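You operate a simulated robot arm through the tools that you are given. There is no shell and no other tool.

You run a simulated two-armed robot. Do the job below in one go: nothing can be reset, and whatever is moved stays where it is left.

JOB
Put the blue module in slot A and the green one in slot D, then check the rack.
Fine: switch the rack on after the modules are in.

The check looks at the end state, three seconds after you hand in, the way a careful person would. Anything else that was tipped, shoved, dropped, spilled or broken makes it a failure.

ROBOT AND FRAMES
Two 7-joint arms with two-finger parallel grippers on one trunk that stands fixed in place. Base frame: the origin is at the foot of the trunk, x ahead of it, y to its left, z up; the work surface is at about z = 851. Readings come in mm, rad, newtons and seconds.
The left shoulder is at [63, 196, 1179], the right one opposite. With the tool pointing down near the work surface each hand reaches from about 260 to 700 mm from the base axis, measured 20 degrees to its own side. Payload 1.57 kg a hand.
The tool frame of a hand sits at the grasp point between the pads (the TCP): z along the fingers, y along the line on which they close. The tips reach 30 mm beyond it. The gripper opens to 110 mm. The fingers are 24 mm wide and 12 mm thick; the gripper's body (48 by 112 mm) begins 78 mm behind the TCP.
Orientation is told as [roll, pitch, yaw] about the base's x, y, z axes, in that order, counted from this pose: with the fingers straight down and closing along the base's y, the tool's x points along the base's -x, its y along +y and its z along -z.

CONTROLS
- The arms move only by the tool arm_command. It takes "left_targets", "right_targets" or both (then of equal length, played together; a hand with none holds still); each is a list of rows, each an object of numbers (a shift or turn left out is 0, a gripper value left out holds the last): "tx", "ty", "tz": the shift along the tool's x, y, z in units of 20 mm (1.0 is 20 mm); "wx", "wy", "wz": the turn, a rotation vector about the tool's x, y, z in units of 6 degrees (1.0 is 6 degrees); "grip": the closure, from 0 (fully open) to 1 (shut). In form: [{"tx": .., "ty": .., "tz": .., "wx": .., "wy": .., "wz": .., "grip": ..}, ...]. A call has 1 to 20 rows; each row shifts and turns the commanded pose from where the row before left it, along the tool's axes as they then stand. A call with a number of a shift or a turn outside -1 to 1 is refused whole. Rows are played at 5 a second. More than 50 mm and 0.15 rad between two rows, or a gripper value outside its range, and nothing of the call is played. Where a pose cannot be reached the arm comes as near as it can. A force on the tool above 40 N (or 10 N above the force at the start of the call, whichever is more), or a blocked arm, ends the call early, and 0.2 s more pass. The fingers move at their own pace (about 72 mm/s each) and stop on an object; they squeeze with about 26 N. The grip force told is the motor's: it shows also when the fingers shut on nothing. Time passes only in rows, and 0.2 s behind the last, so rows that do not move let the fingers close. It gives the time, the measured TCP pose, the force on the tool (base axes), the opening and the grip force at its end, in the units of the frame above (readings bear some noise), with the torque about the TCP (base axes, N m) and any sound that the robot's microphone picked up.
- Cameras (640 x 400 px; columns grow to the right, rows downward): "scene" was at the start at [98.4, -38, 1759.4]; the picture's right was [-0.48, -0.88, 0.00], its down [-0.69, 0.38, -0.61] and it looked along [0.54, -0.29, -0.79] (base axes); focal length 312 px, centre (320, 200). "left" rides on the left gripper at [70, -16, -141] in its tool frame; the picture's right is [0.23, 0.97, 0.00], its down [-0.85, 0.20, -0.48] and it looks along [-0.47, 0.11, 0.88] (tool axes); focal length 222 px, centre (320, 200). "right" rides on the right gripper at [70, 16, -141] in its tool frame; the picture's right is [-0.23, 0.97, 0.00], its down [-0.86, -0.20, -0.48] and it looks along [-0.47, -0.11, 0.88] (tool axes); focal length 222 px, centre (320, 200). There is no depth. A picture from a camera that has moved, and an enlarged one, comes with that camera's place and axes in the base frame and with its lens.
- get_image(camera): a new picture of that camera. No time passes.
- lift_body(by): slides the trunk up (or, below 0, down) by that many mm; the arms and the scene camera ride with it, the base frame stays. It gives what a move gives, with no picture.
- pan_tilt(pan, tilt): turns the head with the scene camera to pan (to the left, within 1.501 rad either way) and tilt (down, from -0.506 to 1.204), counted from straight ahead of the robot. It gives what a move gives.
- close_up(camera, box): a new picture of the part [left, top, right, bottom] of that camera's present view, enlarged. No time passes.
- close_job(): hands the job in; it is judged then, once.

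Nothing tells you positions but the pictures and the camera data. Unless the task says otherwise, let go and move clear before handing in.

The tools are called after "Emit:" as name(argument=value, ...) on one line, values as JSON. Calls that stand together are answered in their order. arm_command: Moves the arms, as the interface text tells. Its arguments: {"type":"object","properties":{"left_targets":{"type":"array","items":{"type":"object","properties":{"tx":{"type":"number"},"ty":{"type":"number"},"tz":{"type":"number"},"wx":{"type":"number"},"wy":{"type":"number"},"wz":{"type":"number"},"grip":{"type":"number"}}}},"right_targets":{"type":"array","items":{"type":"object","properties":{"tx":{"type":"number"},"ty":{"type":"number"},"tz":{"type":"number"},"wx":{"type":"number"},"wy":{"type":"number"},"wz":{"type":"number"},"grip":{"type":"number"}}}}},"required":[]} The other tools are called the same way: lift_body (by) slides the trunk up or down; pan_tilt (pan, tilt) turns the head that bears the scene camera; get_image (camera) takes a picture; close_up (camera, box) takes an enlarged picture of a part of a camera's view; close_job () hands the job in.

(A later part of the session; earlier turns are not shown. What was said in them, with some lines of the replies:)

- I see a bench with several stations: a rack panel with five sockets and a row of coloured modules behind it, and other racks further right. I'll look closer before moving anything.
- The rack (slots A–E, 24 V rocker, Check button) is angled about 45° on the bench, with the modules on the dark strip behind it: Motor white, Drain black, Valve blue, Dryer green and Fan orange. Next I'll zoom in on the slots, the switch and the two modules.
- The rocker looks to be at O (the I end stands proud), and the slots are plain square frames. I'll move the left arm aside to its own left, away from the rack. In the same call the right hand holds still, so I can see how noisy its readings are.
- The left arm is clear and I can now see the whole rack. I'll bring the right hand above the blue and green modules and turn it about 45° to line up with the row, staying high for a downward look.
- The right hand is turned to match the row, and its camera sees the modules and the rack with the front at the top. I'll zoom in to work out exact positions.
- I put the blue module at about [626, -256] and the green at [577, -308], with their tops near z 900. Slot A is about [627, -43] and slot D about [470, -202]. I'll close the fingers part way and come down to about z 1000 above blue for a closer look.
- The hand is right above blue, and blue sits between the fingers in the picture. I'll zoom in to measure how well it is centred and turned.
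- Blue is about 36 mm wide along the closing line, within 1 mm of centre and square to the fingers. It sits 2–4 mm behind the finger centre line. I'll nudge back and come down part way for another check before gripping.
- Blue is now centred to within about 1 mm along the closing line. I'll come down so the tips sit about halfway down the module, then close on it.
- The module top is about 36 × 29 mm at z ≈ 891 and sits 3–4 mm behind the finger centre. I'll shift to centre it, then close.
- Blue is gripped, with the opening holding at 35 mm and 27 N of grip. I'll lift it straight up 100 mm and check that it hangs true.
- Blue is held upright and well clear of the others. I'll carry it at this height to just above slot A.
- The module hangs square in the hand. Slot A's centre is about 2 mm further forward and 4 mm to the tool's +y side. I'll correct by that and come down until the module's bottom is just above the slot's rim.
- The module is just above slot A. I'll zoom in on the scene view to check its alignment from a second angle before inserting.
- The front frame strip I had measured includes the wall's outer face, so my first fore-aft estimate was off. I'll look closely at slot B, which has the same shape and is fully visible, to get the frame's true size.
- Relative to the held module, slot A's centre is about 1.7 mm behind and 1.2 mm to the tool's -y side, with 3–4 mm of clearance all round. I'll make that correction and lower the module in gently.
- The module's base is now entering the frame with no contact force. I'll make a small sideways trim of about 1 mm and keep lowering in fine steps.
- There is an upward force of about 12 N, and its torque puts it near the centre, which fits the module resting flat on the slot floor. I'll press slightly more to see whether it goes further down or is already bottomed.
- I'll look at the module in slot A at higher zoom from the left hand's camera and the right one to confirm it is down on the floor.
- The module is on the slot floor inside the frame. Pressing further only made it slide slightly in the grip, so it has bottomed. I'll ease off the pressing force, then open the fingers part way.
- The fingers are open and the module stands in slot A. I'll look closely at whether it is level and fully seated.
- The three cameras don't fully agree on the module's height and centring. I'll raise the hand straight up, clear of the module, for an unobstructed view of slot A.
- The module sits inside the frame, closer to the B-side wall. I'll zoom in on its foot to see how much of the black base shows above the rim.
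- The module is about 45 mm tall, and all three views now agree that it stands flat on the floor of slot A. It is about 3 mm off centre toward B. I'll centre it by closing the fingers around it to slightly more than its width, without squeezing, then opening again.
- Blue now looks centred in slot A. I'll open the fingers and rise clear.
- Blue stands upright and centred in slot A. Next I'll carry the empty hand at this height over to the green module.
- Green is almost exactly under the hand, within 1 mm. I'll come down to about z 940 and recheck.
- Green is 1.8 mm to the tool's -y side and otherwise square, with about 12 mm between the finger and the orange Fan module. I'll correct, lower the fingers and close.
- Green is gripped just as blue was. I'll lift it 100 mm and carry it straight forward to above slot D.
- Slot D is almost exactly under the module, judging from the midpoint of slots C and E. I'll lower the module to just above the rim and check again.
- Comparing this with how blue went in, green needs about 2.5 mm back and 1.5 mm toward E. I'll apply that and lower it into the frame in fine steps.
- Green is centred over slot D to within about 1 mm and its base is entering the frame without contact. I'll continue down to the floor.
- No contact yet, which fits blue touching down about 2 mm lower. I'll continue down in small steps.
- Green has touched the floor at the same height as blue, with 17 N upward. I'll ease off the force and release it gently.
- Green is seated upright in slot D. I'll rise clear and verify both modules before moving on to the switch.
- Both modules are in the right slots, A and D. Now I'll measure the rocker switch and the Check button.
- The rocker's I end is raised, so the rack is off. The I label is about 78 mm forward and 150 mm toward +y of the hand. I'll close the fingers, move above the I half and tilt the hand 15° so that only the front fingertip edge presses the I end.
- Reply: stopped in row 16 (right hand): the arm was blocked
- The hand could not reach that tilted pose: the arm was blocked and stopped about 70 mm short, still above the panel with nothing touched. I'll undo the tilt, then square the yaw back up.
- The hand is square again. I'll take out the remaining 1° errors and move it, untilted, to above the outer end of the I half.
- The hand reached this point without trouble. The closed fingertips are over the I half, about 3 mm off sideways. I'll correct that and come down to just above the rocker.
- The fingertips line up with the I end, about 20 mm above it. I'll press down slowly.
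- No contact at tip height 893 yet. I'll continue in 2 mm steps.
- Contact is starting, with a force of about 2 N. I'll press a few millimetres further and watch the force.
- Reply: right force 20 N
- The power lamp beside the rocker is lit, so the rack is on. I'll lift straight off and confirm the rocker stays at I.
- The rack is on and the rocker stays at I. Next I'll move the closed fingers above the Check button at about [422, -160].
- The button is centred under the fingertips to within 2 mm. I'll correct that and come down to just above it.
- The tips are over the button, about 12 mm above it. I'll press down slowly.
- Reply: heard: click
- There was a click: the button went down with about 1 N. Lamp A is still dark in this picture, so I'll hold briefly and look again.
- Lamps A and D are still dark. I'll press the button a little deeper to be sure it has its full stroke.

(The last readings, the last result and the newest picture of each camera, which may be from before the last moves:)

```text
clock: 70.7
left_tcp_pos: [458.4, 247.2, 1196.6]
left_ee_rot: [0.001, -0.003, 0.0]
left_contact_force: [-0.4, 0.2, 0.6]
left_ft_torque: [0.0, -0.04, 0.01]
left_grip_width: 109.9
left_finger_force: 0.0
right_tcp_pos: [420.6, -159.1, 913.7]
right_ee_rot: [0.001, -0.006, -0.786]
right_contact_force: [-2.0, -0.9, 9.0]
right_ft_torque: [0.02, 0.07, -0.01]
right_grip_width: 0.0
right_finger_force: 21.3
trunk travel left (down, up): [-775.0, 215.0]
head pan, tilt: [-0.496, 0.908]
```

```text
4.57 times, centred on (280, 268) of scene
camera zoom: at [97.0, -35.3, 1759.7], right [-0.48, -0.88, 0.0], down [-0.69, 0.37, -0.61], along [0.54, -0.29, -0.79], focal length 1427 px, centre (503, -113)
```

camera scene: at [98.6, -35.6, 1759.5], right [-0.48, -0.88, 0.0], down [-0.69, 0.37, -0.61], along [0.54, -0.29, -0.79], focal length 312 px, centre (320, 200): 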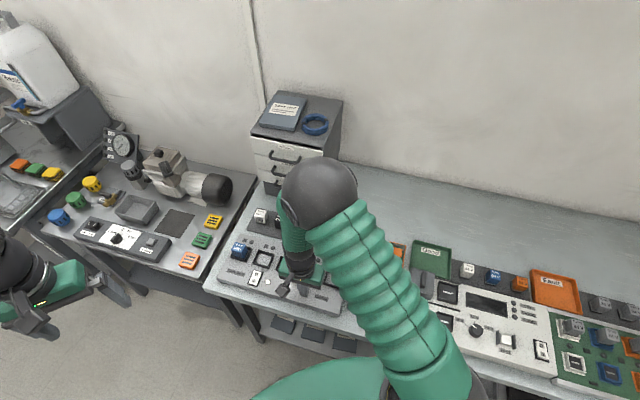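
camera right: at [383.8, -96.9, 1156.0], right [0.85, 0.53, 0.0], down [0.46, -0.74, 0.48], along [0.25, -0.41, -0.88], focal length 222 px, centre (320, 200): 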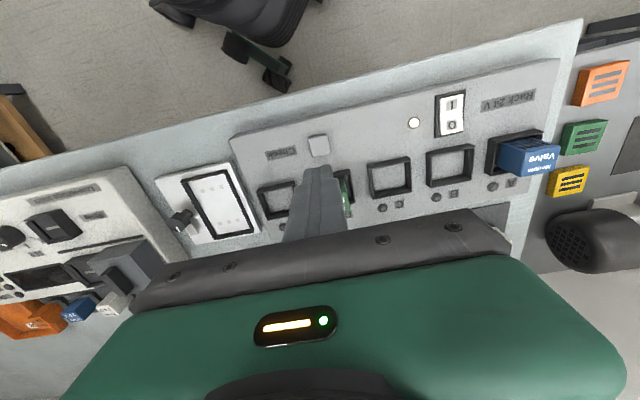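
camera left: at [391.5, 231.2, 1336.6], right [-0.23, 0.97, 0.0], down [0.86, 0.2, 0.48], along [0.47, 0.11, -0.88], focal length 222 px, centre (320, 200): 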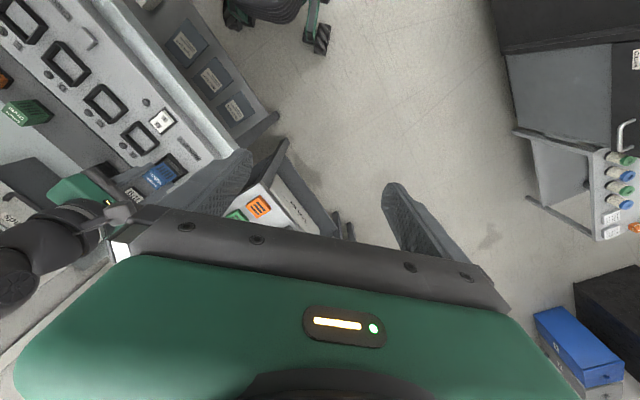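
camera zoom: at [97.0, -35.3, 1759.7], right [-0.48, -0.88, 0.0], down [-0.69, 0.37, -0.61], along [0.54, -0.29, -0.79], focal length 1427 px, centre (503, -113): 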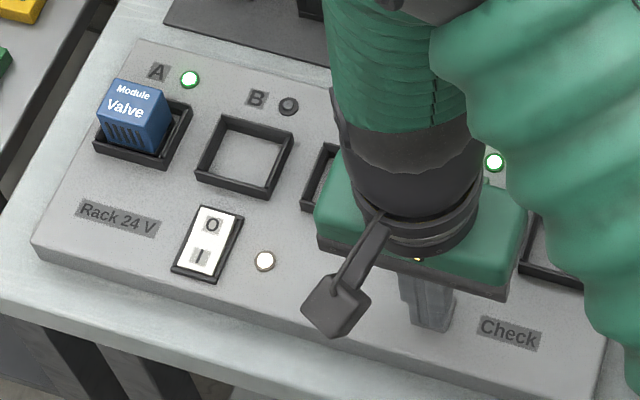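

With the button fully pressed, lamps A and D are green, so the rack reports both modules good. I'll lift off and see what remains lit.

Emit:
arm_command(right_targets=[{"tz": -0.3}, {"tz": -0.7}, {"tz": -1}, {"tz": -1}, {"tz": -1}, {"tz": -1}, {"tz": -1}, {"tz": -1}, {}])

Emit:
close_up(camera="scene", box=[210, 225, 350, 312])

Emit:
get_image(camera="right")

```text
clock: 72.7
left_tcp_pos: [458.7, 248.1, 1196.7]
left_ee_rot: [0.001, -0.002, -0.001]
left_contact_force: [-0.1, -0.1, -0.8]
left_ft_torque: [-0.01, -0.02, 0.04]
left_grip_width: 110.0
left_finger_force: 0.0
right_tcp_pos: [418.4, -160.8, 1054.5]
right_ee_rot: [-0.002, -0.003, -0.785]
right_contact_force: [0.7, 0.3, -0.4]
right_ft_torque: [0.0, 0.01, -0.01]
right_grip_width: 0.0
right_finger_force: 21.3
trunk travel left (down, up): [-775.0, 215.0]
head pan, tilt: [-0.496, 0.908]
```

```text
4.57 times, centred on (280, 268) of scene
camera zoom: at [98.3, -35.7, 1759.5], right [-0.48, -0.88, 0.0], down [-0.69, 0.37, -0.61], along [0.54, -0.29, -0.79], focal length 1427 px, centre (503, -113)
```

zoom: 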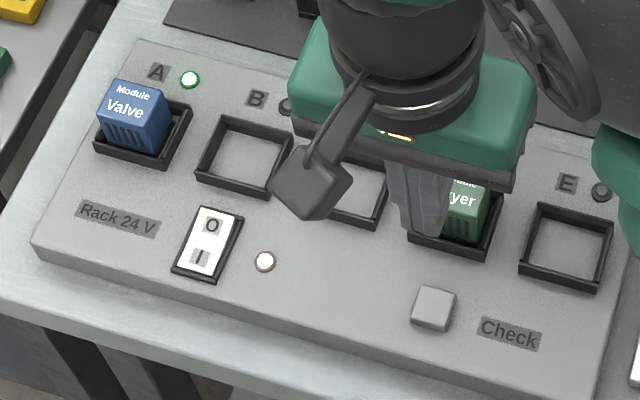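

```text
taken
camera right: at [380.0, -97.1, 1195.4], right [0.85, 0.53, 0.0], down [0.46, -0.74, 0.48], along [0.25, -0.41, -0.88], focal length 222 px, centre (320, 200)
```

right: 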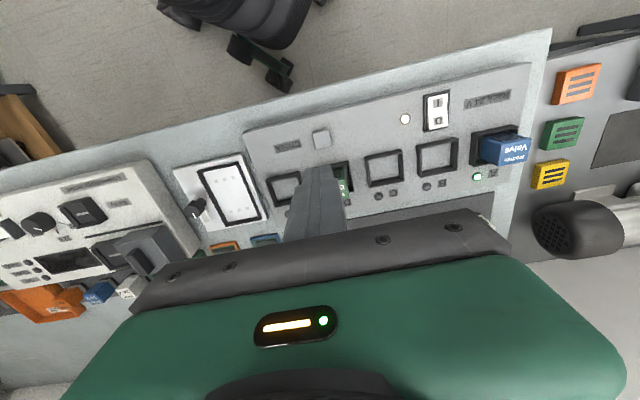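

Lamp A stays green with the hand lifted. I'll move the right hand up and away to the right, clear of the rack, and do a final inspection.

Emit:
arm_command(right_targets=[{"tz": -1}, {"tz": -1}, {"tz": -1}, {"tz": -1}, {"tz": -1}, {"tz": -1}, {"tz": -1}, {"tz": -1}, {"tz": -1}, {"tx": -0.9, "ty": -0.9}, {"tx": -0.9, "ty": -0.9}, {"tx": -0.9, "ty": -0.9}, {"tx": -0.9, "ty": -0.9}, {"tx": -0.9, "ty": -0.9}, {"tx": -0.9, "ty": -0.9}, {"tx": -0.9, "ty": -0.9}, {"tx": -0.9, "ty": -0.9}, {}])

Emit:
get_image(camera="scene")

Emit:
close_up(camera="scene", box=[205, 195, 375, 315])

Emit:
close_up(camera="left", box=[0, 0, 220, 220])

Emit:
get_image(camera="right")

```text
clock: 76.5
left_tcp_pos: [458.6, 246.6, 1195.9]
left_ee_rot: [0.001, -0.002, 0.001]
left_contact_force: [0.3, -0.4, 0.3]
left_ft_torque: [-0.02, 0.0, 0.04]
left_grip_width: 109.9
left_finger_force: 0.1
right_tcp_pos: [420.5, -363.7, 1236.7]
right_ee_rot: [0.0, -0.003, -0.786]
right_contact_force: [0.6, -0.2, 0.4]
right_ft_torque: [0.01, 0.06, -0.03]
right_grip_width: 0.1
right_finger_force: 20.8
trunk travel left (down, up): [-775.0, 215.0]
head pan, tilt: [-0.496, 0.908]
```

```text
taken
camera scene: at [98.0, -37.4, 1759.5], right [-0.48, -0.88, 0.0], down [-0.69, 0.37, -0.61], along [0.54, -0.29, -0.79], focal length 312 px, centre (320, 200)
```

scene: 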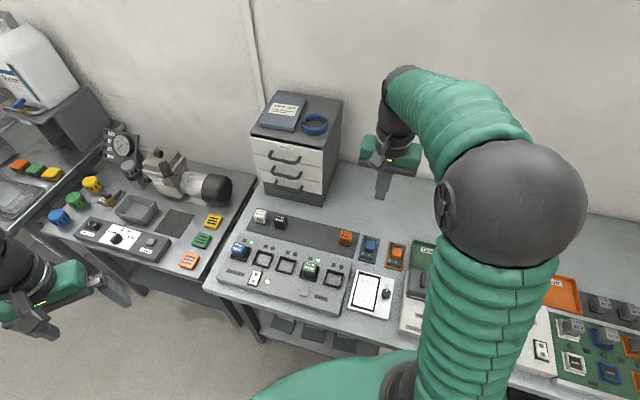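

```text
3.33 times, centred on (290, 255) of scene
camera zoom: at [98.0, -37.4, 1759.5], right [-0.48, -0.88, 0.0], down [-0.69, 0.37, -0.61], along [0.54, -0.29, -0.79], focal length 1040 px, centre (420, 17)
```

zoom: 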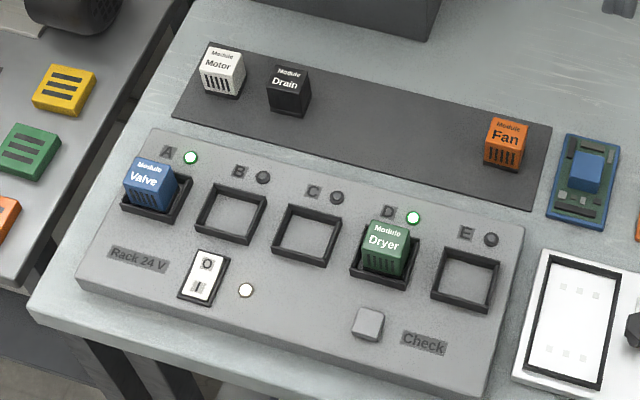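

```text
1.82 times, centred on (110, 110) of left
camera zoom: at [389.6, 229.3, 1337.5], right [-0.23, 0.97, 0.0], down [0.85, 0.2, 0.48], along [0.47, 0.11, -0.88], focal length 404 px, centre (702, 364)
```

zoom: 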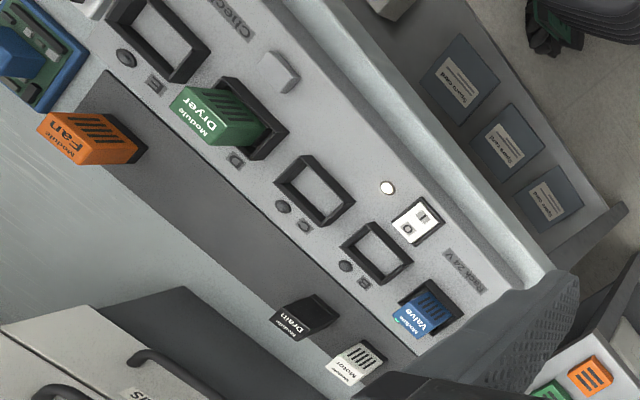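

```text
taken
camera right: at [381.8, -300.7, 1378.2], right [0.85, 0.53, 0.0], down [0.46, -0.74, 0.48], along [0.25, -0.41, -0.88], focal length 222 px, centre (320, 200)
```

right: 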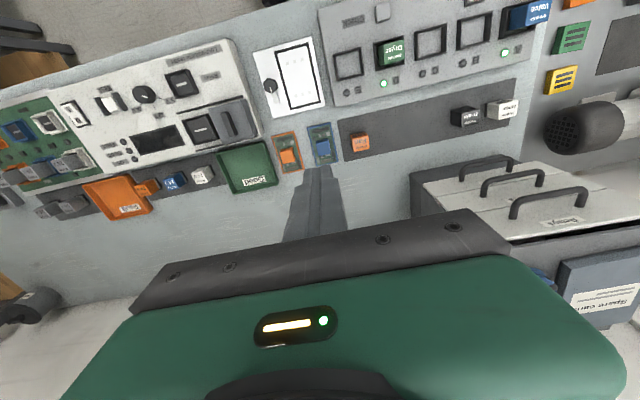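

Blue (Valve) is in slot A and green (Dryer) is in slot D. The rack is on, and both slot lamps have stayed green since I pressed Check. The other modules and stations look untouched and both hands are clear, so I'm handing in.

Emit:
close_job()

```text
The job is handed in.
```

The blue module is in slot A and the green one is in slot D. The rack was switched on after both were in. I pressed Check, and lamps A and D lit green and stayed green.

- **Blue module:** it settled about 3 mm off centre, so I nudged it to the middle of slot A before moving on.
- **Switch:** my first approach, with the hand tilted, was out of the arm's reach. It stopped above the rack without touching anything, and I then pressed the switch with the hand straight.
- **Check button:** the first light press clicked but lit nothing. Pressing further lit both lamps.

In the final pictures the other modules and the rest of the bench look undisturbed. Both hands are clear, and I left the rack on.
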